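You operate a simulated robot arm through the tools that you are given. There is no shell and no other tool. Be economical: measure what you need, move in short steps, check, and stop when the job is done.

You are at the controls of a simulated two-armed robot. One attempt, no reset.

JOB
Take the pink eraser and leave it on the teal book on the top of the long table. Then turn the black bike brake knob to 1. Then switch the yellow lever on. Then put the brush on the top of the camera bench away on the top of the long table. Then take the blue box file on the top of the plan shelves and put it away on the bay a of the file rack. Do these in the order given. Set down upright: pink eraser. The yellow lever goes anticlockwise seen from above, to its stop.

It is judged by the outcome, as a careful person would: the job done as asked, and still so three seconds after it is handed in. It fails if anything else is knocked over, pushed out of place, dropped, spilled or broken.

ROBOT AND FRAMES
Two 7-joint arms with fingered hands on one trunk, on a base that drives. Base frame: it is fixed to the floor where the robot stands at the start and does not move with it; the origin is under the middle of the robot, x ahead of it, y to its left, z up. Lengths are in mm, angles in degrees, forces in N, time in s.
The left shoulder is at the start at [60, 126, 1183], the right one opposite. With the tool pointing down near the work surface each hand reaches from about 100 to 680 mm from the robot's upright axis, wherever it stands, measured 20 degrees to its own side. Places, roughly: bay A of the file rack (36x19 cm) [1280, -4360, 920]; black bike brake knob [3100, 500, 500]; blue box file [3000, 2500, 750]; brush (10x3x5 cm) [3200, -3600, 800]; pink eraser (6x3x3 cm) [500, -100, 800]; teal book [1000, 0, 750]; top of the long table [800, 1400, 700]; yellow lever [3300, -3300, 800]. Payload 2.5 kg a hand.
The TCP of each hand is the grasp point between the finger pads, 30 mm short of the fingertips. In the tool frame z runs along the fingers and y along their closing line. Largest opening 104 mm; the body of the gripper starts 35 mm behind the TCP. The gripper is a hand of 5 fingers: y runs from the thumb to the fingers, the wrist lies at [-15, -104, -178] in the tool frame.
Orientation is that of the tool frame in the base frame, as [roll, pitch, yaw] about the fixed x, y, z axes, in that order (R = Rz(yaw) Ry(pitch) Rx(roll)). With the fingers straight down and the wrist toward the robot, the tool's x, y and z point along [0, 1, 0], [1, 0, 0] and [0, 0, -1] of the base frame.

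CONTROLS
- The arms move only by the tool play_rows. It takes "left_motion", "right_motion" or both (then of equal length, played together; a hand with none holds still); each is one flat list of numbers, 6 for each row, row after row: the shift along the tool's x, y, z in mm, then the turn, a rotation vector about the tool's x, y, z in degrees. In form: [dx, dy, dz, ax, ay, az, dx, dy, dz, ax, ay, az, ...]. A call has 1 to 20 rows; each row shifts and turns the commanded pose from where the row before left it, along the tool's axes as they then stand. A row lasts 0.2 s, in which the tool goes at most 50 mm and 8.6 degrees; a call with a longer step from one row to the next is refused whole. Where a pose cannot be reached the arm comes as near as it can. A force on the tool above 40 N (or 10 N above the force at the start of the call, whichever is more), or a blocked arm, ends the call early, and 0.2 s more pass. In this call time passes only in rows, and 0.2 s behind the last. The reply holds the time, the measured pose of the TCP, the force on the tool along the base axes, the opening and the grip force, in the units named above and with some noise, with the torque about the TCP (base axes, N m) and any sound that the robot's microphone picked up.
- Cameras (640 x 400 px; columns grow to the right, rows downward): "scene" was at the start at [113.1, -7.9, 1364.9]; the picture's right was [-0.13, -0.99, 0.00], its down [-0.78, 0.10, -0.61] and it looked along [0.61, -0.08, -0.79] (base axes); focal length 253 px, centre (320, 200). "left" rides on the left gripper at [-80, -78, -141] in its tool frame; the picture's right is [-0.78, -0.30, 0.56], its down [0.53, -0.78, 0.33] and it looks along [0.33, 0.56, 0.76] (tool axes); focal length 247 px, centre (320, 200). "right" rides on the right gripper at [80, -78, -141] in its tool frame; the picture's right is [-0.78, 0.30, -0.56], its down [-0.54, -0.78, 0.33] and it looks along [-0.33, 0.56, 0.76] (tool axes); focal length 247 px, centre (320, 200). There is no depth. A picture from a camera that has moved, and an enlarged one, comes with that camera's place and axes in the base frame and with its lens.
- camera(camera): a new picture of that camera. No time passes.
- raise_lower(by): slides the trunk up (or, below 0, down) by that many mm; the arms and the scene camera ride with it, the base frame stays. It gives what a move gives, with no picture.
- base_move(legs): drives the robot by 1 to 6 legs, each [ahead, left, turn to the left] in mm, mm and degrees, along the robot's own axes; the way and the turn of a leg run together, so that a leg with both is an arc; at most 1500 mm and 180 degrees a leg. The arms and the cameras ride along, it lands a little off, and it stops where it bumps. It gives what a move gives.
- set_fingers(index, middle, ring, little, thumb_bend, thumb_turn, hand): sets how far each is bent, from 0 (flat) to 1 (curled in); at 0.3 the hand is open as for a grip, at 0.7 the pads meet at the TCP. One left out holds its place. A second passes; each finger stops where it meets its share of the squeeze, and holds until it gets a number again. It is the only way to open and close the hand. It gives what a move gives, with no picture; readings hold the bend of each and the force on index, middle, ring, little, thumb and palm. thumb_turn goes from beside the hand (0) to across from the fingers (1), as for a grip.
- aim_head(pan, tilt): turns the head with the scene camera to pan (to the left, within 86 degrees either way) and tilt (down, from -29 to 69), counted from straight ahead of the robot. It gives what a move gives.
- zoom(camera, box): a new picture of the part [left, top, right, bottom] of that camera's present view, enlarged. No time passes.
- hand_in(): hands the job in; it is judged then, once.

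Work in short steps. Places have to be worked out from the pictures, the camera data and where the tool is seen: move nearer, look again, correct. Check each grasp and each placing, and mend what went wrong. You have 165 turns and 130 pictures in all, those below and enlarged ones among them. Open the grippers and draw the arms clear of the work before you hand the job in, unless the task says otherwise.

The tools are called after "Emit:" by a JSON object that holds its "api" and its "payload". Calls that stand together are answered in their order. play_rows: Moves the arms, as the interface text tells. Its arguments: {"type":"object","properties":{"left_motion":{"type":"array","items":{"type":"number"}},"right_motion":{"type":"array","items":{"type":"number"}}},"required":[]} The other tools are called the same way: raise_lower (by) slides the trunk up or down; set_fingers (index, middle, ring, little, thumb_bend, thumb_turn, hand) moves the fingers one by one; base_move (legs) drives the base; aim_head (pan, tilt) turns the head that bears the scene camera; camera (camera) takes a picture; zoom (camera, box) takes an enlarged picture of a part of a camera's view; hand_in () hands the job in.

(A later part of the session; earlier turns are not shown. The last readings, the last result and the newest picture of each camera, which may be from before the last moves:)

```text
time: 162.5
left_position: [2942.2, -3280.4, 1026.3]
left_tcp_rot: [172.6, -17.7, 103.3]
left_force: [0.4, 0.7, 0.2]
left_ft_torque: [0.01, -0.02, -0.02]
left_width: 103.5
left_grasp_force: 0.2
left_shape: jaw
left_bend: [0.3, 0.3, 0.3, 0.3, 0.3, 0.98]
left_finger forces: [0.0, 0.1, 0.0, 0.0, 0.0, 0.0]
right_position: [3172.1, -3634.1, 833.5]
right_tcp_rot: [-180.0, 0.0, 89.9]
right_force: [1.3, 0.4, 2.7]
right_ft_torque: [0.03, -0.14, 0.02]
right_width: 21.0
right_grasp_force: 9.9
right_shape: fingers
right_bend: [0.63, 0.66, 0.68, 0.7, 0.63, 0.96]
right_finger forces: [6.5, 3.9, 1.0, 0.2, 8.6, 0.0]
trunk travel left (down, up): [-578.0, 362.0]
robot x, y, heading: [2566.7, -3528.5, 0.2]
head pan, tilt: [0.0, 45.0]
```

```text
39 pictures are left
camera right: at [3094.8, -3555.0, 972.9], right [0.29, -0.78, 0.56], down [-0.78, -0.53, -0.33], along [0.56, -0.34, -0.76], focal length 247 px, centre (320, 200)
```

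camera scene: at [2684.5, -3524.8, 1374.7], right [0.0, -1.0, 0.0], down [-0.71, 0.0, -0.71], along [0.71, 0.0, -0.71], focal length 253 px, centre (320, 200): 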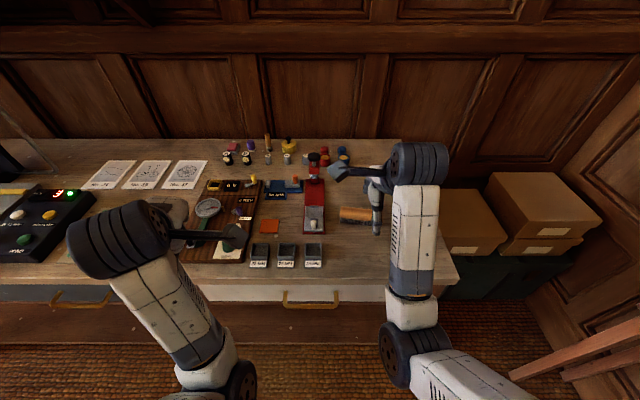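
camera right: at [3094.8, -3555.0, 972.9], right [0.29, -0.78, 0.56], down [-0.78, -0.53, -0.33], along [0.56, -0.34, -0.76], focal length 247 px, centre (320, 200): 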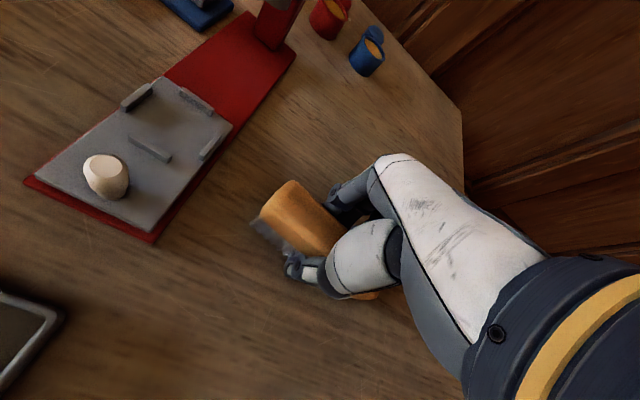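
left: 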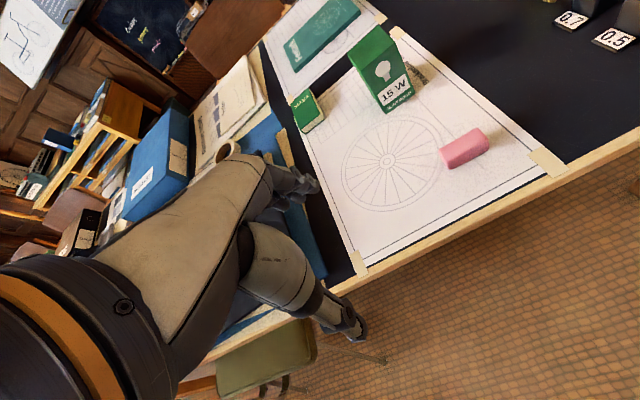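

Gripped well. I tighten and lift.

Emit:
{"api": "set_fingers", "payload": {"hand": "right", "index": 0.78, "middle": 0.78, "ring": 0.78, "little": 0.78, "thumb_bend": 0.78}}

Emit:
{"api": "play_rows", "payload": {"right_motion": [0, 0, -10, 0, 0, 0, 0, 0, -25, 0, 0, 0, 0, 0, -35, 0, 0, 0, 0, -15, -35, 0, 0, 0, 0, -30, -35, 0, 0, 0, 0, -35, -20, 0, 0, 0, 0, -35, 0, 0, 0, 0]}}

Emit:
{"api": "camera", "payload": {"camera": "right"}}

```text
time: 163.5
left_position: [2941.5, -3280.5, 1024.3]
left_tcp_rot: [172.6, -17.6, 103.2]
left_force: [-0.7, 0.7, 0.8]
left_ft_torque: [0.01, -0.01, 0.01]
left_width: 103.7
left_grasp_force: 0.1
left_shape: jaw
left_bend: [0.3, 0.3, 0.3, 0.3, 0.3, 0.98]
left_finger forces: [0.1, 0.1, 0.1, 0.0, 0.0, 0.1]
right_position: [3171.1, -3634.4, 833.8]
right_tcp_rot: [-180.0, 0.0, 89.9]
right_force: [-1.8, -0.6, 4.2]
right_ft_torque: [0.18, 0.09, 0.09]
right_width: 19.5
right_grasp_force: 26.9
right_shape: fingers
right_bend: [0.72, 0.73, 0.75, 0.77, 0.64, 0.93]
right_finger forces: [12.3, 7.6, 7.6, 1.8, 24.8, 0.1]
trunk travel left (down, up): [-578.0, 362.0]
robot x, y, heading: [2564.3, -3526.6, 0.4]
head pan, tilt: [0.0, 45.0]
```

```text
time: 165.1
left_position: [2942.8, -3279.5, 1025.5]
left_tcp_rot: [172.4, -17.7, 103.3]
left_force: [0.0, 0.3, -0.7]
left_ft_torque: [0.0, 0.0, -0.01]
left_width: 103.7
left_grasp_force: 0.1
left_shape: jaw
left_bend: [0.3, 0.3, 0.3, 0.3, 0.3, 0.98]
left_finger forces: [0.0, 0.0, 0.0, 0.0, 0.1, 0.0]
right_position: [3056.1, -3631.3, 993.9]
right_tcp_rot: [-179.9, 0.0, 89.8]
right_force: [-0.1, -0.3, -1.5]
right_ft_torque: [0.0, 0.01, -0.05]
right_width: 19.5
right_grasp_force: 24.7
right_shape: fingers
right_bend: [0.72, 0.73, 0.76, 0.78, 0.65, 0.92]
right_finger forces: [12.3, 7.3, 6.9, 1.2, 22.6, 0.0]
trunk travel left (down, up): [-578.0, 362.0]
robot x, y, heading: [2567.1, -3530.3, 0.1]
head pan, tilt: [0.0, 45.0]
```

```text
38 pictures are left
camera right: at [2978.7, -3552.7, 1134.1], right [0.3, -0.78, 0.56], down [-0.78, -0.53, -0.33], along [0.55, -0.33, -0.76], focal length 247 px, centre (320, 200)
```

right: 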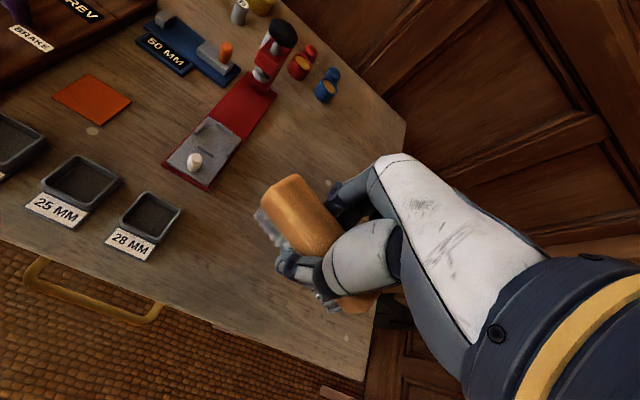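

Brush held, bristles down. I drive back the way I came, toward the front of the long table.

Emit:
{"api": "base_move", "payload": {"legs": [[-220, 0, 0], [0, 1190, 0], [0, 1190, 0], [-1200, 0, 0]]}}

Emit:
{"api": "aim_head", "payload": {"pan": 40, "tilt": 30}}

Emit:
{"api": "camera", "payload": {"camera": "scene"}}

```text
time: 183.7
left_position: [1577.3, -894.8, 1024.5]
left_tcp_rot: [172.5, -17.7, 101.3]
left_force: [0.5, -0.5, -0.4]
left_ft_torque: [0.05, 0.01, 0.02]
left_width: 103.5
left_grasp_force: 0.1
left_shape: jaw
left_bend: [0.3, 0.3, 0.3, 0.3, 0.3, 0.98]
left_finger forces: [0.0, 0.0, 0.0, 0.0, 0.0, 0.0]
right_position: [1678.6, -1250.2, 993.1]
right_tcp_rot: [-179.9, 0.0, 88.0]
right_force: [0.1, 0.5, -0.4]
right_ft_torque: [0.0, -0.01, -0.01]
right_width: 19.0
right_grasp_force: 24.8
right_shape: fingers
right_bend: [0.72, 0.73, 0.76, 0.78, 0.65, 0.92]
right_finger forces: [12.3, 7.1, 6.3, 1.0, 22.4, 0.1]
trunk travel left (down, up): [-578.0, 362.0]
robot x, y, heading: [1190.5, -1128.8, -2.0]
head pan, tilt: [0.0, 45.0]
```

```text
time: 184.7
left_position: [1578.7, -894.3, 1025.5]
left_tcp_rot: [172.5, -17.7, 101.3]
left_force: [-0.1, -0.3, 0.6]
left_ft_torque: [0.01, 0.0, 0.03]
left_width: 103.8
left_grasp_force: 0.1
left_shape: jaw
left_bend: [0.3, 0.3, 0.3, 0.3, 0.3, 0.98]
left_finger forces: [0.1, 0.0, 0.0, 0.1, 0.0, 0.1]
right_position: [1678.9, -1250.8, 993.8]
right_tcp_rot: [-179.9, 0.0, 87.9]
right_force: [0.4, -0.6, -0.6]
right_ft_torque: [0.0, -0.03, -0.02]
right_width: 19.1
right_grasp_force: 24.9
right_shape: fingers
right_bend: [0.72, 0.73, 0.76, 0.78, 0.65, 0.92]
right_finger forces: [12.2, 7.1, 6.2, 1.0, 22.5, 0.0]
trunk travel left (down, up): [-578.0, 362.0]
robot x, y, heading: [1191.1, -1125.5, -1.8]
head pan, tilt: [40.0, 30.0]
```

```text
37 pictures are left
camera scene: at [1300.9, -1071.6, 1397.2], right [0.62, -0.79, 0.0], down [-0.39, -0.31, -0.87], along [0.68, 0.53, -0.5], focal length 253 px, centre (320, 200)
```

scene: 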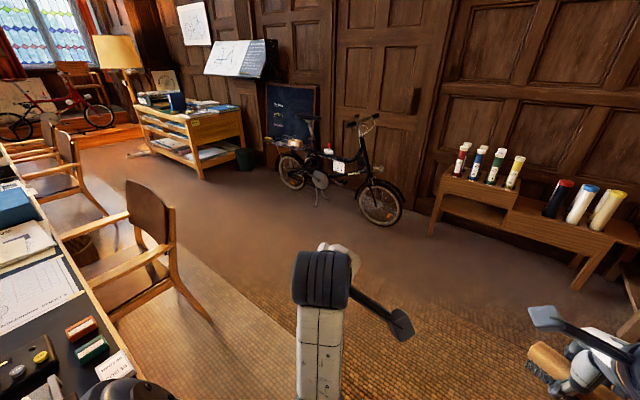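

Still holding the brush. Continue back to x≈0, then left in front of the table.

Emit:
{"api": "base_move", "payload": {"legs": [[0, -20, 2], [-1210, 0, 0], [0, 1000, 0]]}}

Emit:
{"api": "aim_head", "payload": {"pan": -5, "tilt": 50}}

Emit:
{"api": "camera", "payload": {"camera": "scene"}}

```text
time: 196.1
left_position: [321.8, 87.0, 1025.3]
left_tcp_rot: [172.6, -17.7, 104.4]
left_force: [0.9, 0.0, -0.2]
left_ft_torque: [-0.02, 0.01, 0.03]
left_width: 103.7
left_grasp_force: 0.1
left_shape: jaw
left_bend: [0.3, 0.3, 0.3, 0.3, 0.3, 0.98]
left_finger forces: [0.0, 0.0, 0.0, 0.0, 0.1, 0.0]
right_position: [442.6, -262.8, 994.3]
right_tcp_rot: [-179.9, 0.0, 91.0]
right_force: [0.3, -0.2, -0.7]
right_ft_torque: [-0.03, 0.03, -0.01]
right_width: 19.0
right_grasp_force: 24.1
right_shape: fingers
right_bend: [0.72, 0.73, 0.76, 0.78, 0.65, 0.92]
right_finger forces: [12.2, 6.9, 6.0, 1.0, 22.3, 0.0]
trunk travel left (down, up): [-578.0, 362.0]
robot x, y, heading: [-51.2, -166.7, 1.4]
head pan, tilt: [40.0, 30.0]
```

```text
time: 197.2
left_position: [321.9, 87.1, 1024.6]
left_tcp_rot: [172.6, -17.8, 104.4]
left_force: [-0.2, 0.2, 0.5]
left_ft_torque: [-0.02, 0.01, -0.01]
left_width: 103.5
left_grasp_force: 0.1
left_shape: jaw
left_bend: [0.3, 0.3, 0.3, 0.3, 0.3, 0.98]
left_finger forces: [0.1, 0.0, 0.0, 0.1, 0.0, 0.0]
right_position: [442.4, -262.8, 993.5]
right_tcp_rot: [-179.9, 0.0, 91.0]
right_force: [0.0, 0.1, -0.2]
right_ft_torque: [-0.01, -0.01, 0.02]
right_width: 19.1
right_grasp_force: 24.8
right_shape: fingers
right_bend: [0.72, 0.73, 0.76, 0.78, 0.65, 0.92]
right_finger forces: [12.1, 6.9, 6.1, 0.9, 22.3, 0.0]
trunk travel left (down, up): [-578.0, 362.0]
robot x, y, heading: [-49.8, -167.2, 1.2]
head pan, tilt: [-5.0, 50.0]
```

```text
36 pictures are left
camera scene: at [65.2, -169.4, 1367.7], right [-0.07, -1.0, 0.0], down [-0.76, 0.05, -0.64], along [0.64, -0.04, -0.77], focal length 253 px, centre (320, 200)
```

scene: 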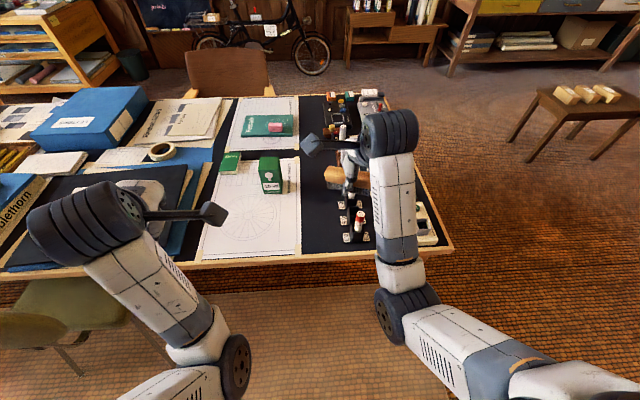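

The free strip of the table lies between the sheet (y≈-136) and the labels (y≈-258). I'll put the brush at about [540, -190]. Moving above and descending partway.

Emit:
{"api": "play_rows", "payload": {"right_motion": [20, 25, 0, 0, 0, 0, 20, 25, 0, 0, 0, 0, 18, 24, 10, 0, 0, 0, 15, 22, 20, 0, 0, 0, 0, 0, 30, 0, 0, 0, 0, 0, 35, 0, 0, 0, 0, 0, 35, 0, 0, 0]}}

Emit:
{"api": "camera", "payload": {"camera": "right"}}

Emit:
{"api": "camera", "payload": {"camera": "scene"}}

```text
time: 198.8
left_position: [322.2, 86.3, 1024.6]
left_tcp_rot: [172.6, -17.7, 104.3]
left_force: [0.0, -0.2, -0.4]
left_ft_torque: [-0.01, 0.0, -0.02]
left_width: 103.6
left_grasp_force: 0.0
left_shape: jaw
left_bend: [0.3, 0.3, 0.3, 0.3, 0.3, 0.98]
left_finger forces: [0.1, 0.1, 0.0, 0.0, 0.1, 0.1]
right_position: [536.3, -187.7, 863.1]
right_tcp_rot: [-179.8, 0.1, 91.0]
right_force: [-0.5, -0.2, -0.4]
right_ft_torque: [0.0, 0.02, -0.03]
right_width: 19.0
right_grasp_force: 23.7
right_shape: fingers
right_bend: [0.72, 0.73, 0.76, 0.78, 0.65, 0.92]
right_finger forces: [11.9, 7.1, 6.2, 0.9, 22.0, 0.0]
trunk travel left (down, up): [-578.0, 362.0]
robot x, y, heading: [-52.1, -169.9, 1.4]
head pan, tilt: [-5.0, 50.0]
```

```text
35 pictures are left
camera right: at [458.1, -109.6, 1003.1], right [0.31, -0.77, 0.56], down [-0.77, -0.55, -0.33], along [0.56, -0.32, -0.76], focal length 247 px, centre (320, 200)
```

right: 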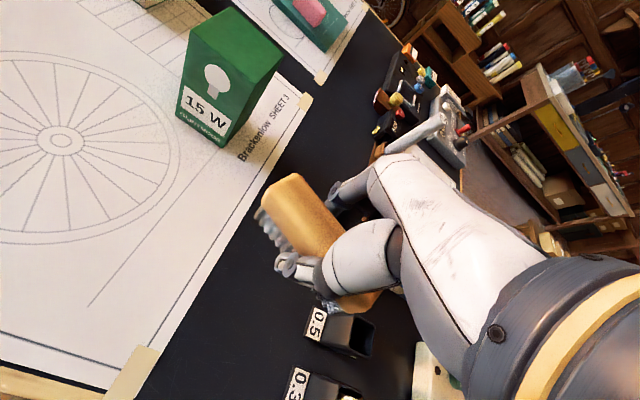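

```text
34 pictures are left
camera scene: at [65.2, -169.5, 1367.7], right [-0.07, -1.0, 0.0], down [-0.76, 0.05, -0.64], along [0.64, -0.04, -0.77], focal length 253 px, centre (320, 200)
```

scene: 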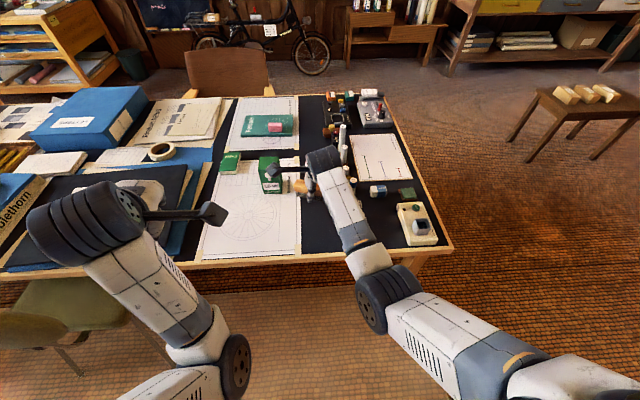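

The brush is over the free strip; right end clears the label boxes. I shift 6 mm left and descend to z≈812, then in small steps.

Emit:
{"api": "play_rows", "payload": {"right_motion": [6, 0, 20, 0, 0, 0, 0, 0, 20, 0, 0, 0, 0, 0, 10, 0, 0, 0, 0, 0, 4, 0, 0, 0, 0, 0, 4, 0, 0, 0]}}

Emit:
{"api": "zoom", "payload": {"camera": "right", "box": [200, 150, 420, 400]}}

```text
time: 200.0
left_position: [322.5, 87.0, 1025.6]
left_tcp_rot: [172.6, -17.7, 104.5]
left_force: [0.1, -0.5, 0.1]
left_ft_torque: [-0.02, -0.01, -0.01]
left_width: 103.6
left_grasp_force: 0.1
left_shape: jaw
left_bend: [0.3, 0.3, 0.3, 0.3, 0.3, 0.98]
left_finger forces: [0.1, 0.0, 0.0, 0.0, 0.0, 0.1]
right_position: [536.1, -182.5, 805.7]
right_tcp_rot: [-179.9, 0.0, 91.0]
right_force: [-0.4, 0.4, -0.7]
right_ft_torque: [0.03, 0.01, 0.01]
right_width: 19.3
right_grasp_force: 23.8
right_shape: fingers
right_bend: [0.72, 0.73, 0.76, 0.78, 0.65, 0.92]
right_finger forces: [11.8, 7.0, 6.1, 0.9, 22.1, 0.0]
trunk travel left (down, up): [-578.0, 362.0]
robot x, y, heading: [-49.7, -167.6, 0.9]
head pan, tilt: [-5.0, 50.0]
```

```text
1.60 times, centred on (310, 275) of right
camera zoom: at [458.1, -104.7, 945.5], right [0.31, -0.77, 0.56], down [-0.77, -0.55, -0.33], along [0.56, -0.32, -0.76], focal length 395 px, centre (336, 80)
```

zoom: 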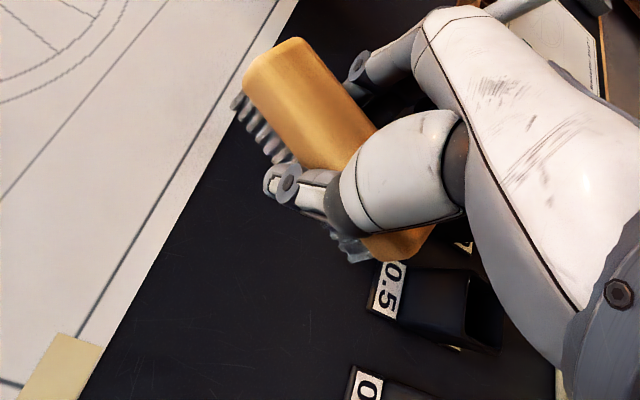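

The brush's right end is about 12 mm from the 0.5 label box; I shift 9 mm more to the left and lower in small steps.

Emit:
{"api": "play_rows", "payload": {"right_motion": [9, 5, 0, 0, 0, 0, 0, 0, 3, 0, 0, 0, 0, 0, 3, 0, 0, 0, 0, 0, 2, 0, 0, 0]}}

Emit:
{"api": "zoom", "payload": {"camera": "right", "box": [200, 150, 420, 400]}}

```text
time: 201.0
left_position: [322.6, 87.4, 1025.1]
left_tcp_rot: [172.5, -17.6, 104.4]
left_force: [-0.5, -0.3, 0.7]
left_ft_torque: [0.0, 0.01, -0.02]
left_width: 103.8
left_grasp_force: 0.1
left_shape: jaw
left_bend: [0.3, 0.3, 0.3, 0.3, 0.3, 0.98]
left_finger forces: [0.0, 0.0, 0.1, 0.0, 0.0, 0.0]
right_position: [540.4, -173.4, 797.6]
right_tcp_rot: [-180.0, 0.0, 91.0]
right_force: [-1.0, 0.4, 0.3]
right_ft_torque: [0.02, -0.01, -0.01]
right_width: 19.2
right_grasp_force: 23.7
right_shape: fingers
right_bend: [0.72, 0.73, 0.76, 0.78, 0.65, 0.92]
right_finger forces: [11.9, 7.0, 6.1, 0.7, 22.1, 0.1]
trunk travel left (down, up): [-578.0, 362.0]
robot x, y, heading: [-49.3, -168.3, 1.4]
head pan, tilt: [-5.0, 50.0]
```

```text
1.60 times, centred on (310, 275) of right
camera zoom: at [462.6, -95.3, 937.2], right [0.31, -0.77, 0.56], down [-0.77, -0.55, -0.33], along [0.56, -0.32, -0.76], focal length 395 px, centre (336, 80)
```

zoom: 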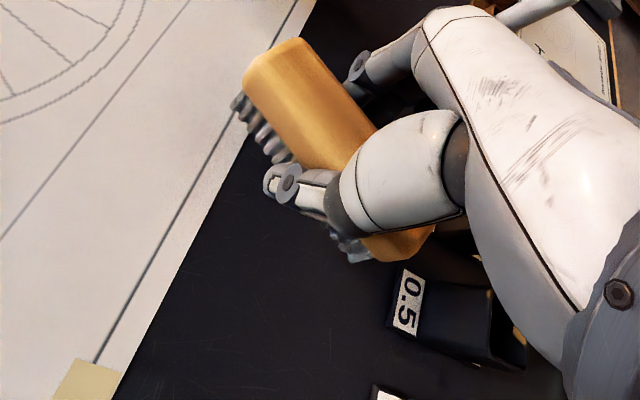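

Clear of the label. I continue down 2 mm at a time until contact.

Emit:
{"api": "play_rows", "payload": {"right_motion": [0, 0, 2, 0, 0, 0, 0, 0, 2, 0, 0, 0, 0, 0, 2, 0, 0, 0]}}

Emit:
{"api": "play_rows", "payload": {"right_motion": [0, 0, 2, 0, 0, 0, 0, 0, 2, 0, 0, 0]}}

```text
time: 201.8
left_position: [322.8, 87.5, 1025.4]
left_tcp_rot: [172.5, -17.7, 104.3]
left_force: [0.2, 0.5, -0.8]
left_ft_torque: [-0.02, -0.01, -0.01]
left_width: 103.9
left_grasp_force: 0.0
left_shape: jaw
left_bend: [0.3, 0.3, 0.3, 0.3, 0.3, 0.98]
left_finger forces: [0.0, 0.1, 0.0, 0.0, 0.0, 0.1]
right_position: [541.3, -172.3, 791.8]
right_tcp_rot: [-179.9, -0.1, 91.0]
right_force: [0.0, -0.1, -0.8]
right_ft_torque: [0.04, 0.0, 0.01]
right_width: 19.1
right_grasp_force: 23.8
right_shape: fingers
right_bend: [0.72, 0.73, 0.76, 0.78, 0.65, 0.92]
right_finger forces: [11.9, 6.9, 6.1, 0.8, 22.0, 0.1]
trunk travel left (down, up): [-578.0, 362.0]
robot x, y, heading: [-53.0, -170.5, 1.2]
head pan, tilt: [-5.0, 50.0]
```

```text
time: 202.4
left_position: [322.4, 86.9, 1025.1]
left_tcp_rot: [172.6, -17.7, 104.4]
left_force: [0.8, -0.3, 0.7]
left_ft_torque: [0.01, 0.02, 0.03]
left_width: 104.0
left_grasp_force: 0.1
left_shape: jaw
left_bend: [0.3, 0.3, 0.3, 0.3, 0.3, 0.98]
left_finger forces: [0.1, 0.1, 0.0, 0.0, 0.0, 0.1]
right_position: [541.4, -173.3, 788.9]
right_tcp_rot: [-179.9, 0.1, 91.0]
right_force: [0.3, -0.4, -0.5]
right_ft_torque: [0.0, -0.01, 0.02]
right_width: 19.1
right_grasp_force: 23.8
right_shape: fingers
right_bend: [0.72, 0.73, 0.76, 0.78, 0.65, 0.92]
right_finger forces: [11.9, 7.0, 6.0, 0.8, 22.0, 0.0]
trunk travel left (down, up): [-578.0, 362.0]
robot x, y, heading: [-51.9, -169.1, 1.1]
head pan, tilt: [-5.0, 50.0]
```

No contact yet; continue.

Emit:
{"api": "play_rows", "payload": {"right_motion": [0, 0, 2, 0, 0, 0, 0, 0, 2, 0, 0, 0, 0, 0, 1.5, 0, 0, 0]}}

Emit:
{"api": "zoom", "payload": {"camera": "right", "box": [200, 150, 420, 400]}}

```text
time: 203.2
left_position: [322.8, 87.1, 1024.2]
left_tcp_rot: [172.5, -17.6, 104.3]
left_force: [0.2, -0.3, 0.0]
left_ft_torque: [-0.04, 0.02, 0.02]
left_width: 103.8
left_grasp_force: 0.1
left_shape: jaw
left_bend: [0.3, 0.3, 0.3, 0.3, 0.3, 0.98]
left_finger forces: [0.0, 0.1, 0.0, 0.0, 0.0, 0.0]
right_position: [541.7, -173.3, 782.2]
right_tcp_rot: [-180.0, 0.0, 91.0]
right_force: [-0.2, 0.2, -0.3]
right_ft_torque: [-0.02, -0.01, 0.03]
right_width: 19.0
right_grasp_force: 24.0
right_shape: fingers
right_bend: [0.72, 0.73, 0.76, 0.78, 0.65, 0.92]
right_finger forces: [11.8, 7.0, 6.1, 0.8, 22.0, 0.0]
trunk travel left (down, up): [-578.0, 362.0]
robot x, y, heading: [-50.2, -166.8, 1.3]
head pan, tilt: [-5.0, 50.0]
```

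```text
1.60 times, centred on (310, 275) of right
camera zoom: at [463.3, -95.5, 922.2], right [0.31, -0.77, 0.56], down [-0.77, -0.55, -0.33], along [0.56, -0.32, -0.76], focal length 395 px, centre (336, 80)
```

zoom: 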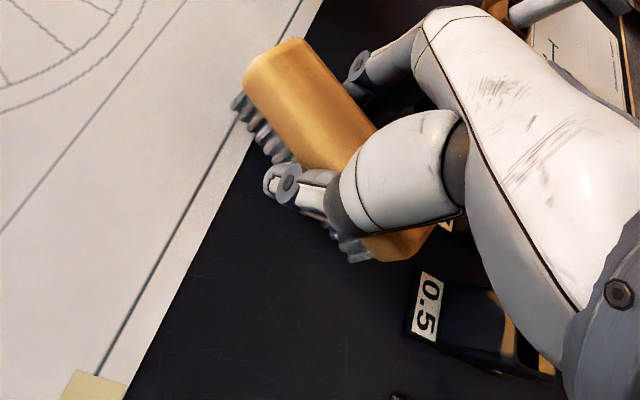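

Emit:
{"api": "play_rows", "payload": {"right_motion": [3, 3, 2, 0, 0, 0, 0, 0, 2, 0, 0, 0, 0, 0, 2, 0, 0, 0]}}

Emit:
{"api": "play_rows", "payload": {"right_motion": [0, 0, 2, 0, 0, 0, 0, 0, 1.5, 0, 0, 0]}}

```text
time: 204.0
left_position: [321.6, 87.4, 1024.4]
left_tcp_rot: [172.5, -17.6, 104.4]
left_force: [-1.0, 0.3, -0.7]
left_ft_torque: [0.0, -0.04, 0.02]
left_width: 103.8
left_grasp_force: 0.1
left_shape: jaw
left_bend: [0.3, 0.3, 0.3, 0.3, 0.3, 0.98]
left_finger forces: [0.1, 0.0, 0.0, 0.1, 0.0, 0.1]
right_position: [544.6, -170.3, 775.1]
right_tcp_rot: [-179.9, 0.1, 91.0]
right_force: [0.3, -0.2, -1.1]
right_ft_torque: [-0.03, 0.02, 0.0]
right_width: 19.2
right_grasp_force: 24.1
right_shape: fingers
right_bend: [0.72, 0.73, 0.76, 0.78, 0.65, 0.92]
right_finger forces: [11.8, 6.9, 6.2, 0.9, 22.0, 0.0]
trunk travel left (down, up): [-578.0, 362.0]
robot x, y, heading: [-50.3, -166.7, 1.1]
head pan, tilt: [-5.0, 50.0]
```

```text
time: 204.6
left_position: [323.7, 86.8, 1025.5]
left_tcp_rot: [172.5, -17.6, 104.4]
left_force: [0.0, 0.6, 0.0]
left_ft_torque: [0.02, 0.01, 0.02]
left_width: 103.7
left_grasp_force: 0.2
left_shape: jaw
left_bend: [0.3, 0.3, 0.3, 0.3, 0.3, 0.98]
left_finger forces: [0.0, 0.0, 0.0, 0.0, 0.1, 0.1]
right_position: [547.1, -171.1, 773.2]
right_tcp_rot: [179.9, 0.0, 91.1]
right_force: [-0.5, -0.1, 3.8]
right_ft_torque: [0.16, 0.03, 0.06]
right_width: 19.1
right_grasp_force: 24.6
right_shape: fingers
right_bend: [0.72, 0.73, 0.76, 0.78, 0.65, 0.92]
right_finger forces: [12.0, 7.1, 7.1, 0.9, 22.8, 0.0]
trunk travel left (down, up): [-578.0, 362.0]
robot x, y, heading: [-51.4, -166.7, 1.3]
head pan, tilt: [-5.0, 50.0]
```

Contact (4 N). I release gently and lift.

Emit:
{"api": "set_fingers", "payload": {"hand": "right", "index": 0.55, "middle": 0.55, "ring": 0.55, "little": 0.55, "thumb_bend": 0.5}}

Emit:
{"api": "play_rows", "payload": {"right_motion": [0, 0, -8, 0, 0, 0]}}

Emit:
{"api": "set_fingers", "payload": {"hand": "right", "index": 0.3, "middle": 0.3, "ring": 0.3, "little": 0.3, "thumb_bend": 0.3}}

Emit:
{"api": "play_rows", "payload": {"right_motion": [0, 0, -15, 0, 0, 0, 0, 0, -25, 0, 0, 0, 0, 0, -35, 0, 0, 0, 0, 0, -40, 0, 0, 0, 0, -20, -40, 0, 0, 0, 0, -35, -20, 0, 0, 0, 0, -40, 0, 0, 0, 0]}}

Emit:
{"api": "camera", "payload": {"camera": "right"}}

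```text
time: 205.6
left_position: [322.3, 87.1, 1025.7]
left_tcp_rot: [172.6, -17.7, 104.4]
left_force: [-0.6, -0.7, -0.7]
left_ft_torque: [-0.03, -0.01, 0.0]
left_width: 103.5
left_grasp_force: 0.0
left_shape: jaw
left_bend: [0.3, 0.3, 0.3, 0.3, 0.3, 0.98]
left_finger forces: [0.0, 0.0, 0.0, 0.1, 0.1, 0.0]
right_position: [544.1, -169.1, 773.5]
right_tcp_rot: [-180.0, -0.1, 90.9]
right_force: [-1.7, 0.2, 7.9]
right_ft_torque: [0.03, -0.15, 0.02]
right_width: 44.1
right_grasp_force: 4.0
right_shape: fingers
right_bend: [0.56, 0.57, 0.55, 0.55, 0.5, 0.97]
right_finger forces: [4.0, 4.4, 0.0, 0.0, 0.0, 0.0]
trunk travel left (down, up): [-578.0, 362.0]
robot x, y, heading: [-51.8, -167.2, 1.2]
head pan, tilt: [-5.0, 50.0]
```

```text
time: 206.0
left_position: [321.5, 85.9, 1025.0]
left_tcp_rot: [172.6, -17.7, 104.4]
left_force: [0.0, 0.0, 0.0]
left_ft_torque: [0.01, 0.02, -0.03]
left_width: 103.8
left_grasp_force: 0.1
left_shape: jaw
left_bend: [0.3, 0.3, 0.3, 0.3, 0.3, 0.98]
left_finger forces: [0.1, 0.1, 0.0, 0.0, 0.2, 0.1]
right_position: [544.4, -170.5, 780.0]
right_tcp_rot: [-179.7, 0.1, 91.0]
right_force: [1.0, 0.4, 0.4]
right_ft_torque: [-0.03, -0.01, -0.01]
right_width: 44.9
right_grasp_force: 0.1
right_shape: fingers
right_bend: [0.55, 0.55, 0.55, 0.55, 0.5, 0.97]
right_finger forces: [0.0, 0.0, 0.0, 0.0, 0.0, 0.1]
trunk travel left (down, up): [-578.0, 362.0]
robot x, y, heading: [-47.6, -165.8, 1.4]
head pan, tilt: [-5.0, 50.0]
```

```text
time: 207.0
left_position: [321.8, 86.7, 1025.3]
left_tcp_rot: [172.6, -17.7, 104.4]
left_force: [0.3, 0.2, -0.8]
left_ft_torque: [0.0, -0.01, 0.01]
left_width: 103.6
left_grasp_force: 0.0
left_shape: jaw
left_bend: [0.3, 0.3, 0.3, 0.3, 0.3, 0.98]
left_finger forces: [0.0, 0.1, 0.1, 0.0, 0.1, 0.0]
right_position: [546.5, -170.5, 779.4]
right_tcp_rot: [-179.9, 0.0, 91.0]
right_force: [-0.6, 0.7, 0.9]
right_ft_torque: [0.02, 0.01, 0.0]
right_width: 103.0
right_grasp_force: 0.1
right_shape: fingers
right_bend: [0.3, 0.3, 0.3, 0.3, 0.3, 0.97]
right_finger forces: [0.0, 0.0, 0.1, 0.1, 0.0, 0.0]
trunk travel left (down, up): [-578.0, 362.0]
robot x, y, heading: [-53.8, -168.2, 1.2]
head pan, tilt: [-5.0, 50.0]
```

```text
time: 208.8
left_position: [322.5, 86.8, 1024.9]
left_tcp_rot: [172.7, -17.6, 104.5]
left_force: [0.7, 0.3, 0.4]
left_ft_torque: [0.02, 0.0, 0.03]
left_width: 103.7
left_grasp_force: 0.1
left_shape: jaw
left_bend: [0.3, 0.3, 0.3, 0.3, 0.3, 0.98]
left_finger forces: [0.1, 0.0, 0.1, 0.0, 0.0, 0.1]
right_position: [471.6, -229.7, 959.6]
right_tcp_rot: [177.7, 5.6, 86.6]
right_force: [-0.4, 0.0, 0.3]
right_ft_torque: [-0.01, -0.01, 0.02]
right_width: 102.8
right_grasp_force: 0.1
right_shape: fingers
right_bend: [0.3, 0.3, 0.3, 0.3, 0.3, 0.97]
right_finger forces: [0.1, 0.1, 0.0, 0.0, 0.1, 0.0]
trunk travel left (down, up): [-578.0, 362.0]
robot x, y, heading: [-55.3, -171.0, 1.1]
head pan, tilt: [-5.0, 50.0]
stopped in row 7 (right hand): the arm was blocked; the commanded pose is now the measured one
```

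```text
30 pictures are left
camera right: at [394.9, -131.8, 1087.0], right [0.23, -0.73, 0.64], down [-0.79, -0.52, -0.31], along [0.56, -0.44, -0.7], focal length 247 px, centre (320, 200)
```

right: 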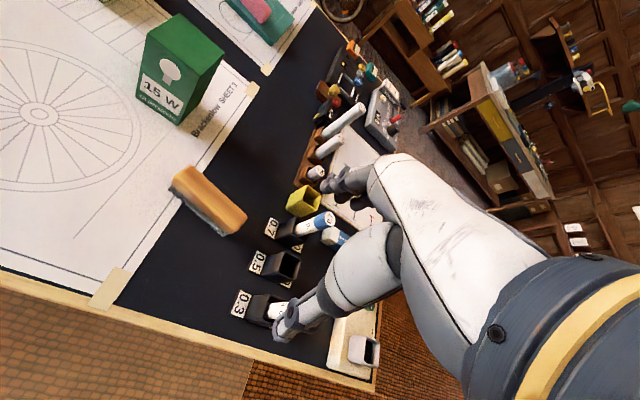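

The brush rests on the table. Next the blue box file: I drive back around the table and along past the bike toward the plan shelves.

Emit:
{"api": "base_move", "payload": {"legs": [[-40, 0, -1.2], [0, -970, 0], [1180, 0, 0], [1120, 0, 0], [0, 1300, 0], [0, 900, 0]]}}

Emit:
{"api": "aim_head", "payload": {"pan": 40, "tilt": 25}}

Emit:
{"api": "camera", "payload": {"camera": "scene"}}

```text
time: 235.6
left_position: [2518.0, 1348.2, 1025.7]
left_tcp_rot: [172.6, -17.6, 104.4]
left_force: [-0.2, -0.5, 0.8]
left_ft_torque: [-0.01, 0.06, 0.0]
left_width: 103.6
left_grasp_force: 0.0
left_shape: jaw
left_bend: [0.3, 0.3, 0.3, 0.3, 0.3, 0.98]
left_finger forces: [0.0, 0.0, 0.1, 0.0, 0.0, 0.0]
right_position: [2666.5, 1033.5, 955.6]
right_tcp_rot: [177.8, 5.8, 86.6]
right_force: [0.9, 0.2, -0.2]
right_ft_torque: [-0.02, 0.01, -0.01]
right_width: 102.8
right_grasp_force: 0.0
right_shape: fingers
right_bend: [0.3, 0.3, 0.3, 0.3, 0.3, 0.97]
right_finger forces: [0.1, 0.0, 0.0, 0.0, 0.0, 0.1]
trunk travel left (down, up): [-578.0, 362.0]
robot x, y, heading: [2148.8, 1094.3, 1.3]
head pan, tilt: [-5.0, 50.0]
```

```text
time: 236.8
left_position: [2517.8, 1348.0, 1024.6]
left_tcp_rot: [172.5, -17.7, 104.4]
left_force: [-0.8, 0.6, -0.3]
left_ft_torque: [-0.02, 0.0, -0.02]
left_width: 103.6
left_grasp_force: 0.1
left_shape: jaw
left_bend: [0.3, 0.3, 0.3, 0.3, 0.3, 0.98]
left_finger forces: [0.0, 0.0, 0.0, 0.0, 0.0, 0.0]
right_position: [2668.1, 1031.8, 957.9]
right_tcp_rot: [177.7, 5.7, 86.6]
right_force: [0.0, -1.1, -0.4]
right_ft_torque: [0.03, 0.01, -0.01]
right_width: 103.1
right_grasp_force: 0.1
right_shape: fingers
right_bend: [0.3, 0.3, 0.3, 0.3, 0.3, 0.97]
right_finger forces: [0.0, 0.1, 0.1, 0.0, 0.1, 0.0]
trunk travel left (down, up): [-578.0, 362.0]
robot x, y, heading: [2144.2, 1094.4, 1.1]
head pan, tilt: [40.0, 25.0]
```

```text
29 pictures are left
camera scene: at [2253.6, 1157.4, 1405.1], right [0.66, -0.75, 0.0], down [-0.32, -0.28, -0.91], along [0.68, 0.6, -0.42], focal length 253 px, centre (320, 200)
```

scene: 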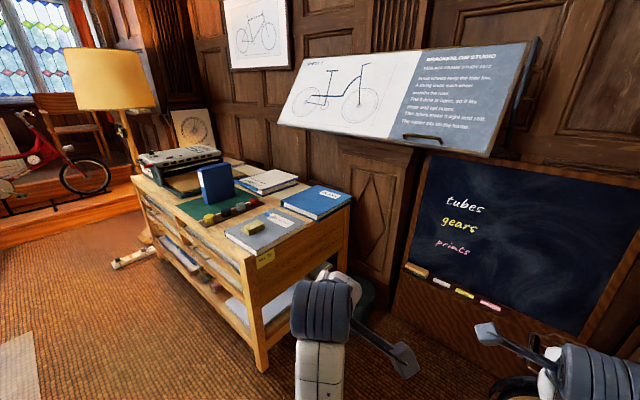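

Emit:
{"api": "zoom", "payload": {"camera": "scene", "box": [120, 130, 360, 280]}}

```text
2.67 times, centred on (240, 205) of scene
camera zoom: at [2253.6, 1157.4, 1405.1], right [0.66, -0.75, 0.0], down [-0.32, -0.28, -0.91], along [0.68, 0.6, -0.42], focal length 674 px, centre (533, 187)
```

zoom: 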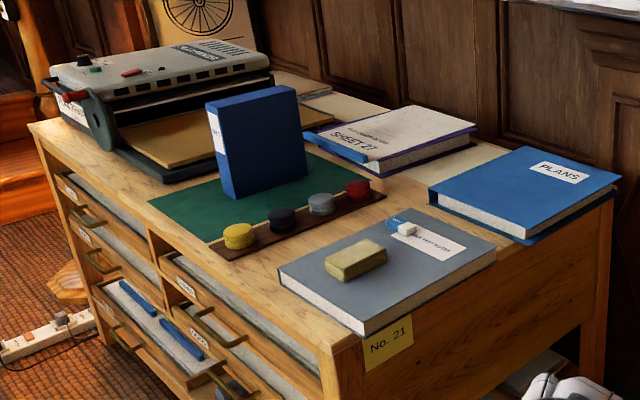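

The blue box file stands upright near [2870, 2530], spine toward the front. I drive to about (2350, 2520) to face it.

Emit:
{"api": "base_move", "payload": {"legs": [[0, 0, -1.1], [0, 1420, 0], [180, 0, 0]]}}

Emit:
{"api": "aim_head", "payload": {"pan": 0, "tilt": 35}}

Emit:
{"api": "camera", "payload": {"camera": "scene"}}

```text
time: 245.2
left_position: [2711.4, 2747.7, 1026.5]
left_tcp_rot: [172.6, -17.6, 102.6]
left_force: [0.3, 0.2, -0.9]
left_ft_torque: [-0.03, 0.01, 0.02]
left_width: 103.6
left_grasp_force: 0.0
left_shape: jaw
left_bend: [0.3, 0.3, 0.3, 0.3, 0.3, 0.98]
left_finger forces: [0.0, 0.0, 0.0, 0.1, 0.0, 0.0]
right_position: [2849.5, 2427.2, 957.2]
right_tcp_rot: [177.9, 5.8, 85.1]
right_force: [0.1, 0.3, -0.2]
right_ft_torque: [-0.04, 0.02, -0.02]
right_width: 103.0
right_grasp_force: 0.0
right_shape: fingers
right_bend: [0.3, 0.3, 0.3, 0.3, 0.3, 0.97]
right_finger forces: [0.0, 0.0, 0.1, 0.0, 0.1, 0.0]
trunk travel left (down, up): [-578.0, 362.0]
robot x, y, heading: [2327.2, 2502.5, -0.6]
head pan, tilt: [40.0, 25.0]
```

```text
time: 246.3
left_position: [2709.8, 2747.8, 1024.8]
left_tcp_rot: [172.5, -17.7, 102.8]
left_force: [-0.2, 0.0, -0.3]
left_ft_torque: [-0.02, 0.03, -0.01]
left_width: 103.6
left_grasp_force: 0.1
left_shape: jaw
left_bend: [0.3, 0.3, 0.3, 0.3, 0.3, 0.98]
left_finger forces: [0.0, 0.0, 0.1, 0.0, 0.0, 0.1]
right_position: [2849.5, 2425.1, 957.9]
right_tcp_rot: [177.8, 6.0, 85.0]
right_force: [0.1, 0.3, 0.2]
right_ft_torque: [0.0, 0.02, -0.02]
right_width: 102.7
right_grasp_force: 0.1
right_shape: fingers
right_bend: [0.3, 0.3, 0.3, 0.3, 0.3, 0.97]
right_finger forces: [0.0, 0.1, 0.1, 0.0, 0.0, 0.0]
trunk travel left (down, up): [-578.0, 362.0]
robot x, y, heading: [2326.1, 2504.7, -0.7]
head pan, tilt: [0.0, 35.0]
```

```text
27 pictures are left
camera scene: at [2456.8, 2505.4, 1389.4], right [-0.01, -1.0, 0.0], down [-0.57, 0.0, -0.82], along [0.82, -0.01, -0.57], focal length 253 px, centre (320, 200)
```

scene: 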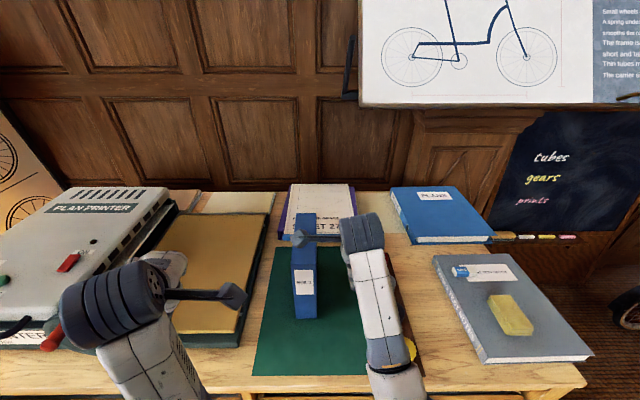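

The file's spine is at about x≈2830, y≈2539, ~55 mm thick, top z≈1010. I raise the trunk, level the right hand and yaw it 95° so it closes across the thickness.

Emit:
{"api": "raise_lower", "payload": {"by": 200}}

Emit:
{"api": "play_rows", "payload": {"right_motion": [0, 0, 0, 2.2, 6, 0, 0, 0, 0, 0, 0, -7.9, 0, 0, 0, 0, 0, -7.9, 0, 0, 0, 0, 0, -7.9, 0, 0, 0, 0, 0, -7.9, 0, 0, 0, 0, 0, -7.9, 0, 0, 0, 0, 0, -7.9, 0, 0, 0, 0, 0, -7.9, 0, 0, 0, 0, 0, -7.9, 0, 0, 0, 0, 0, -7.9, 0, 0, 0, 0, 0, -7.9, 0, 0, 0, 0, 0, -7.9, 0, 0, 0, 0, 0, -7.9]}}

Emit:
{"api": "play_rows", "payload": {"right_motion": [-5, 28, 0, 0, 0, 0, -5, 28, 0, 0, 0, 0, -10, 28, 0, 0, 0, 0, -10, 28, 0, 0, 0, 0]}}

Emit:
{"api": "camera", "payload": {"camera": "right"}}

Emit:
{"api": "camera", "payload": {"camera": "scene"}}

```text
time: 248.5
left_position: [2709.8, 2747.2, 1225.6]
left_tcp_rot: [172.5, -17.7, 102.8]
left_force: [0.2, -0.2, 0.0]
left_ft_torque: [0.02, 0.0, 0.02]
left_width: 103.6
left_grasp_force: 0.1
left_shape: jaw
left_bend: [0.3, 0.3, 0.3, 0.3, 0.3, 0.98]
left_finger forces: [0.0, 0.1, 0.0, 0.0, 0.1, 0.0]
right_position: [2850.2, 2428.7, 1158.2]
right_tcp_rot: [178.0, 5.9, 85.1]
right_force: [-0.1, 0.0, 1.2]
right_ft_torque: [-0.01, 0.03, -0.02]
right_width: 102.9
right_grasp_force: 0.1
right_shape: fingers
right_bend: [0.3, 0.3, 0.3, 0.3, 0.3, 0.97]
right_finger forces: [0.0, 0.0, 0.1, 0.0, 0.0, 0.1]
trunk travel left (down, up): [-778.0, 162.0]
robot x, y, heading: [2334.4, 2505.4, -0.6]
head pan, tilt: [0.0, 35.0]
```

```text
time: 251.3
left_position: [2711.3, 2748.4, 1224.8]
left_tcp_rot: [172.5, -17.7, 102.8]
left_force: [-0.5, 0.1, -0.7]
left_ft_torque: [0.0, 0.03, 0.02]
left_width: 103.6
left_grasp_force: 0.1
left_shape: jaw
left_bend: [0.3, 0.3, 0.3, 0.3, 0.3, 0.98]
left_finger forces: [0.0, 0.0, 0.1, 0.1, 0.0, 0.1]
right_position: [2850.4, 2426.2, 1157.5]
right_tcp_rot: [179.8, -0.1, -179.8]
right_force: [1.3, -0.5, -0.8]
right_ft_torque: [0.03, 0.01, -0.02]
right_width: 102.9
right_grasp_force: 0.1
right_shape: fingers
right_bend: [0.3, 0.3, 0.3, 0.3, 0.3, 0.97]
right_finger forces: [0.0, 0.1, 0.0, 0.0, 0.0, 0.1]
trunk travel left (down, up): [-778.0, 162.0]
robot x, y, heading: [2331.8, 2508.2, -0.3]
head pan, tilt: [0.0, 35.0]
```

```text
time: 252.3
left_position: [2710.6, 2748.5, 1225.0]
left_tcp_rot: [172.6, -17.7, 102.8]
left_force: [-0.2, 0.0, -0.4]
left_ft_torque: [-0.03, 0.01, -0.01]
left_width: 104.1
left_grasp_force: 0.0
left_shape: jaw
left_bend: [0.3, 0.3, 0.3, 0.3, 0.3, 0.98]
left_finger forces: [0.0, 0.1, 0.1, 0.1, 0.1, 0.0]
right_position: [2880.9, 2540.5, 1158.6]
right_tcp_rot: [179.9, 0.0, -179.9]
right_force: [0.8, 0.4, -0.1]
right_ft_torque: [0.0, 0.0, -0.02]
right_width: 103.0
right_grasp_force: 0.0
right_shape: fingers
right_bend: [0.3, 0.3, 0.3, 0.3, 0.3, 0.97]
right_finger forces: [0.1, 0.1, 0.1, 0.1, 0.0, 0.0]
trunk travel left (down, up): [-778.0, 162.0]
robot x, y, heading: [2328.1, 2501.7, -0.4]
head pan, tilt: [0.0, 35.0]
```

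```text
26 pictures are left
camera right: at [2801.4, 2461.9, 1298.8], right [0.78, 0.29, 0.56], down [0.53, -0.78, -0.33], along [0.33, 0.56, -0.76], focal length 247 px, centre (320, 200)
```

right: 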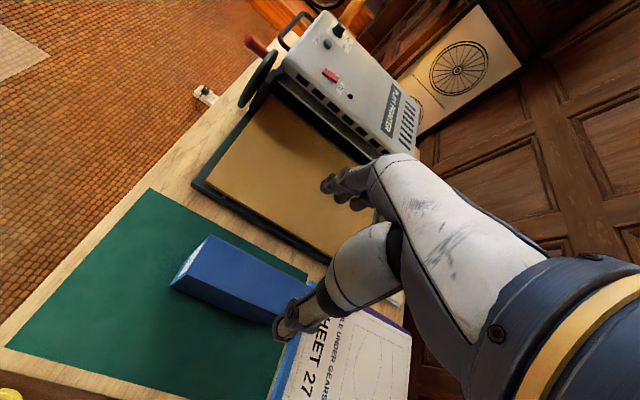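

```text
25 pictures are left
camera scene: at [2456.7, 2506.1, 1589.4], right [-0.01, -1.0, 0.0], down [-0.57, 0.0, -0.82], along [0.82, -0.01, -0.57], focal length 253 px, centre (320, 200)
```

scene: 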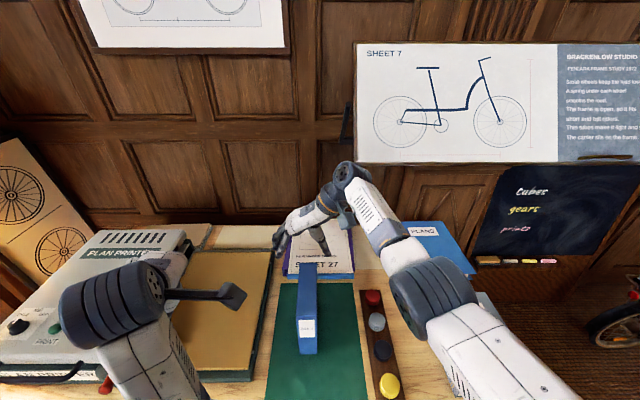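

The file: x 2816–2995, y ≈ 2497–2560 (centre 2529), top z≈975. I centre the hand on [2905, 2529] and descend until the tips are just above the top.

Emit:
{"api": "play_rows", "payload": {"right_motion": [-12, -6, 20, 0, 0, 0, -12, -5, 30, 0, 0, 0, 0, 0, 40, 0, 0, 0, 0, 0, 40, 0, 0, 0, 0, 0, 15, 0, 0, 0]}}

Emit:
{"api": "camera", "payload": {"camera": "right"}}

Emit:
{"api": "zoom", "payload": {"camera": "scene", "box": [240, 180, 420, 370]}}

```text
time: 253.5
left_position: [2709.8, 2748.4, 1226.2]
left_tcp_rot: [172.6, -17.7, 102.8]
left_force: [-0.1, 0.5, -0.4]
left_ft_torque: [-0.01, -0.02, 0.02]
left_width: 103.8
left_grasp_force: 0.0
left_shape: jaw
left_bend: [0.3, 0.3, 0.3, 0.3, 0.3, 0.98]
left_finger forces: [0.1, 0.1, 0.0, 0.0, 0.0, 0.1]
right_position: [2862.7, 2526.1, 1023.7]
right_tcp_rot: [179.8, -0.1, 180.0]
right_force: [1.2, -0.2, -0.5]
right_ft_torque: [0.01, 0.05, -0.02]
right_width: 103.0
right_grasp_force: 0.1
right_shape: fingers
right_bend: [0.3, 0.3, 0.3, 0.3, 0.3, 0.97]
right_finger forces: [0.1, 0.1, 0.0, 0.0, 0.0, 0.1]
right hand out of reach, approached as far as the arm can: row 1, 2, 3, 4, 5
trunk travel left (down, up): [-778.0, 162.0]
robot x, y, heading: [2331.7, 2505.3, -0.8]
head pan, tilt: [0.0, 35.0]
```

```text
24 pictures are left
camera right: at [2782.6, 2446.5, 1163.4], right [0.78, 0.29, 0.56], down [0.53, -0.78, -0.33], along [0.33, 0.56, -0.76], focal length 247 px, centre (320, 200)
```

right: 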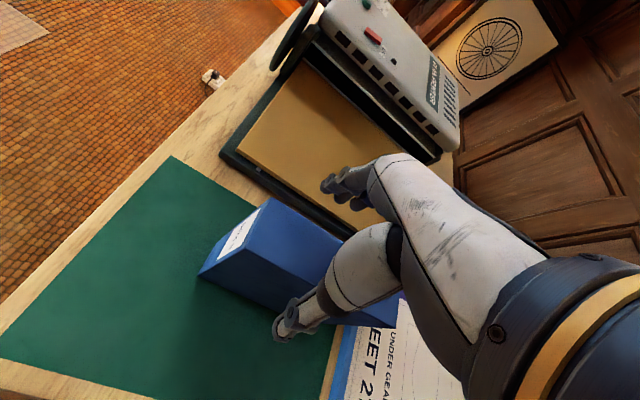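

```text
2.11 times, centred on (330, 275) of scene
camera zoom: at [2456.8, 2505.2, 1589.4], right [-0.01, -1.0, 0.0], down [-0.57, 0.0, -0.82], along [0.82, -0.01, -0.57], focal length 532 px, centre (299, 42)
```

zoom: 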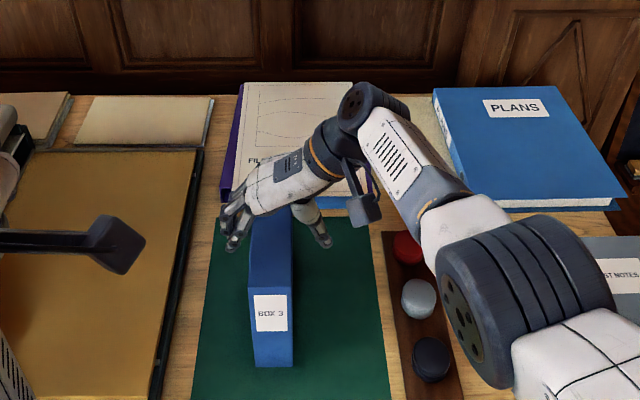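

Reach ran short by ~40 mm; the y-centring is right (2526). I drive the base 45 ahead, check, then descend.

Emit:
{"api": "base_move", "payload": {"legs": [[45, 0, 0]]}}

Emit:
{"api": "play_rows", "payload": {"right_motion": [0, 0, 20, 0, 0, 0]}}

Emit:
{"api": "camera", "payload": {"camera": "right"}}

```text
time: 254.4
left_position: [2756.0, 2747.4, 1225.4]
left_tcp_rot: [172.7, -17.6, 102.7]
left_force: [0.1, -0.7, 0.5]
left_ft_torque: [-0.01, 0.02, -0.01]
left_width: 103.7
left_grasp_force: 0.1
left_shape: jaw
left_bend: [0.3, 0.3, 0.3, 0.3, 0.3, 0.98]
left_finger forces: [0.0, 0.0, 0.1, 0.1, 0.1, 0.0]
right_position: [2907.4, 2524.2, 1022.8]
right_tcp_rot: [179.9, -0.2, -180.0]
right_force: [0.5, -0.2, 0.0]
right_ft_torque: [-0.03, 0.01, 0.01]
right_width: 103.0
right_grasp_force: 0.0
right_shape: fingers
right_bend: [0.3, 0.3, 0.3, 0.3, 0.3, 0.97]
right_finger forces: [0.0, 0.0, 0.0, 0.1, 0.1, 0.0]
trunk travel left (down, up): [-778.0, 162.0]
robot x, y, heading: [2374.2, 2503.3, -0.7]
head pan, tilt: [0.0, 35.0]
```

```text
time: 254.8
left_position: [2754.6, 2747.7, 1225.3]
left_tcp_rot: [172.6, -17.6, 102.7]
left_force: [0.6, 0.8, 0.3]
left_ft_torque: [-0.02, 0.03, 0.0]
left_width: 103.3
left_grasp_force: 0.0
left_shape: jaw
left_bend: [0.3, 0.3, 0.3, 0.3, 0.3, 0.98]
left_finger forces: [0.0, 0.0, 0.0, 0.0, 0.1, 0.1]
right_position: [2901.2, 2524.1, 1006.8]
right_tcp_rot: [179.9, -0.1, 180.0]
right_force: [-0.6, -0.5, 0.5]
right_ft_torque: [-0.07, 0.0, 0.01]
right_width: 103.0
right_grasp_force: 0.1
right_shape: fingers
right_bend: [0.3, 0.3, 0.3, 0.3, 0.3, 0.97]
right_finger forces: [0.0, 0.1, 0.0, 0.1, 0.0, 0.1]
right hand out of reach, approached as far as the arm can: row 1
trunk travel left (down, up): [-778.0, 162.0]
robot x, y, heading: [2375.7, 2505.3, -0.5]
head pan, tilt: [0.0, 35.0]
```

```text
22 pictures are left
camera right: at [2821.1, 2445.5, 1145.3], right [0.78, 0.29, 0.56], down [0.53, -0.78, -0.33], along [0.33, 0.56, -0.76], focal length 247 px, centre (320, 200)
```

right: 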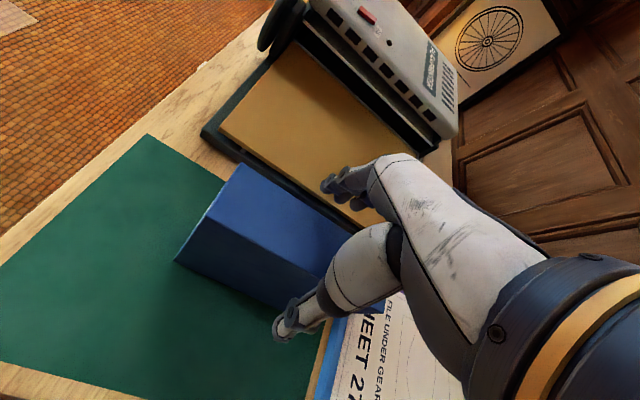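

Centred within a few mm. I shift 4 mm left and lower with the trunk so the arm keeps its reach.

Emit:
{"api": "play_rows", "payload": {"right_motion": [0, 4, 0, 0, 0, 0]}}

Emit:
{"api": "raise_lower", "payload": {"by": -40}}

Emit:
{"api": "camera", "payload": {"camera": "right"}}

```text
time: 255.2
left_position: [2754.6, 2747.3, 1225.4]
left_tcp_rot: [172.5, -17.6, 102.8]
left_force: [0.5, 0.3, -0.4]
left_ft_torque: [-0.01, 0.03, -0.01]
left_width: 103.7
left_grasp_force: 0.1
left_shape: jaw
left_bend: [0.3, 0.3, 0.3, 0.3, 0.3, 0.98]
left_finger forces: [0.0, 0.1, 0.1, 0.0, 0.0, 0.0]
right_position: [2899.6, 2528.2, 1004.9]
right_tcp_rot: [179.9, 0.0, 180.0]
right_force: [0.3, -0.6, 0.4]
right_ft_torque: [0.01, 0.0, 0.02]
right_width: 102.9
right_grasp_force: 0.1
right_shape: fingers
right_bend: [0.3, 0.3, 0.3, 0.3, 0.3, 0.97]
right_finger forces: [0.0, 0.0, 0.0, 0.0, 0.0, 0.0]
trunk travel left (down, up): [-778.0, 162.0]
robot x, y, heading: [2374.9, 2502.7, -0.3]
head pan, tilt: [0.0, 35.0]
```

```text
time: 256.0
left_position: [2754.3, 2747.4, 1185.7]
left_tcp_rot: [172.6, -17.6, 102.7]
left_force: [0.7, 0.0, 0.2]
left_ft_torque: [-0.02, -0.03, -0.02]
left_width: 103.9
left_grasp_force: 0.0
left_shape: jaw
left_bend: [0.3, 0.3, 0.3, 0.3, 0.3, 0.98]
left_finger forces: [0.0, 0.0, 0.1, 0.0, 0.0, 0.0]
right_position: [2900.7, 2528.5, 966.5]
right_tcp_rot: [179.8, -0.1, 179.9]
right_force: [1.6, 0.7, -0.2]
right_ft_torque: [-0.01, -0.03, -0.02]
right_width: 103.1
right_grasp_force: 0.1
right_shape: fingers
right_bend: [0.3, 0.3, 0.3, 0.3, 0.3, 0.97]
right_finger forces: [0.1, 0.0, 0.1, 0.0, 0.0, 0.1]
trunk travel left (down, up): [-738.0, 202.0]
robot x, y, heading: [2376.3, 2505.6, -0.5]
head pan, tilt: [0.0, 35.0]
```

```text
21 pictures are left
camera right: at [2820.4, 2449.5, 1105.4], right [0.78, 0.29, 0.56], down [0.53, -0.78, -0.34], along [0.33, 0.56, -0.76], focal length 247 px, centre (320, 200)
```

right: 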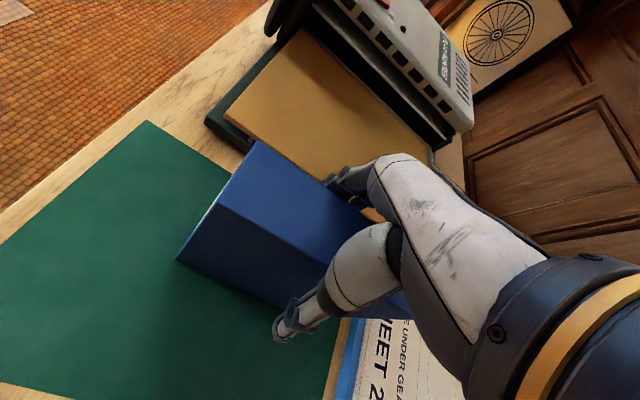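

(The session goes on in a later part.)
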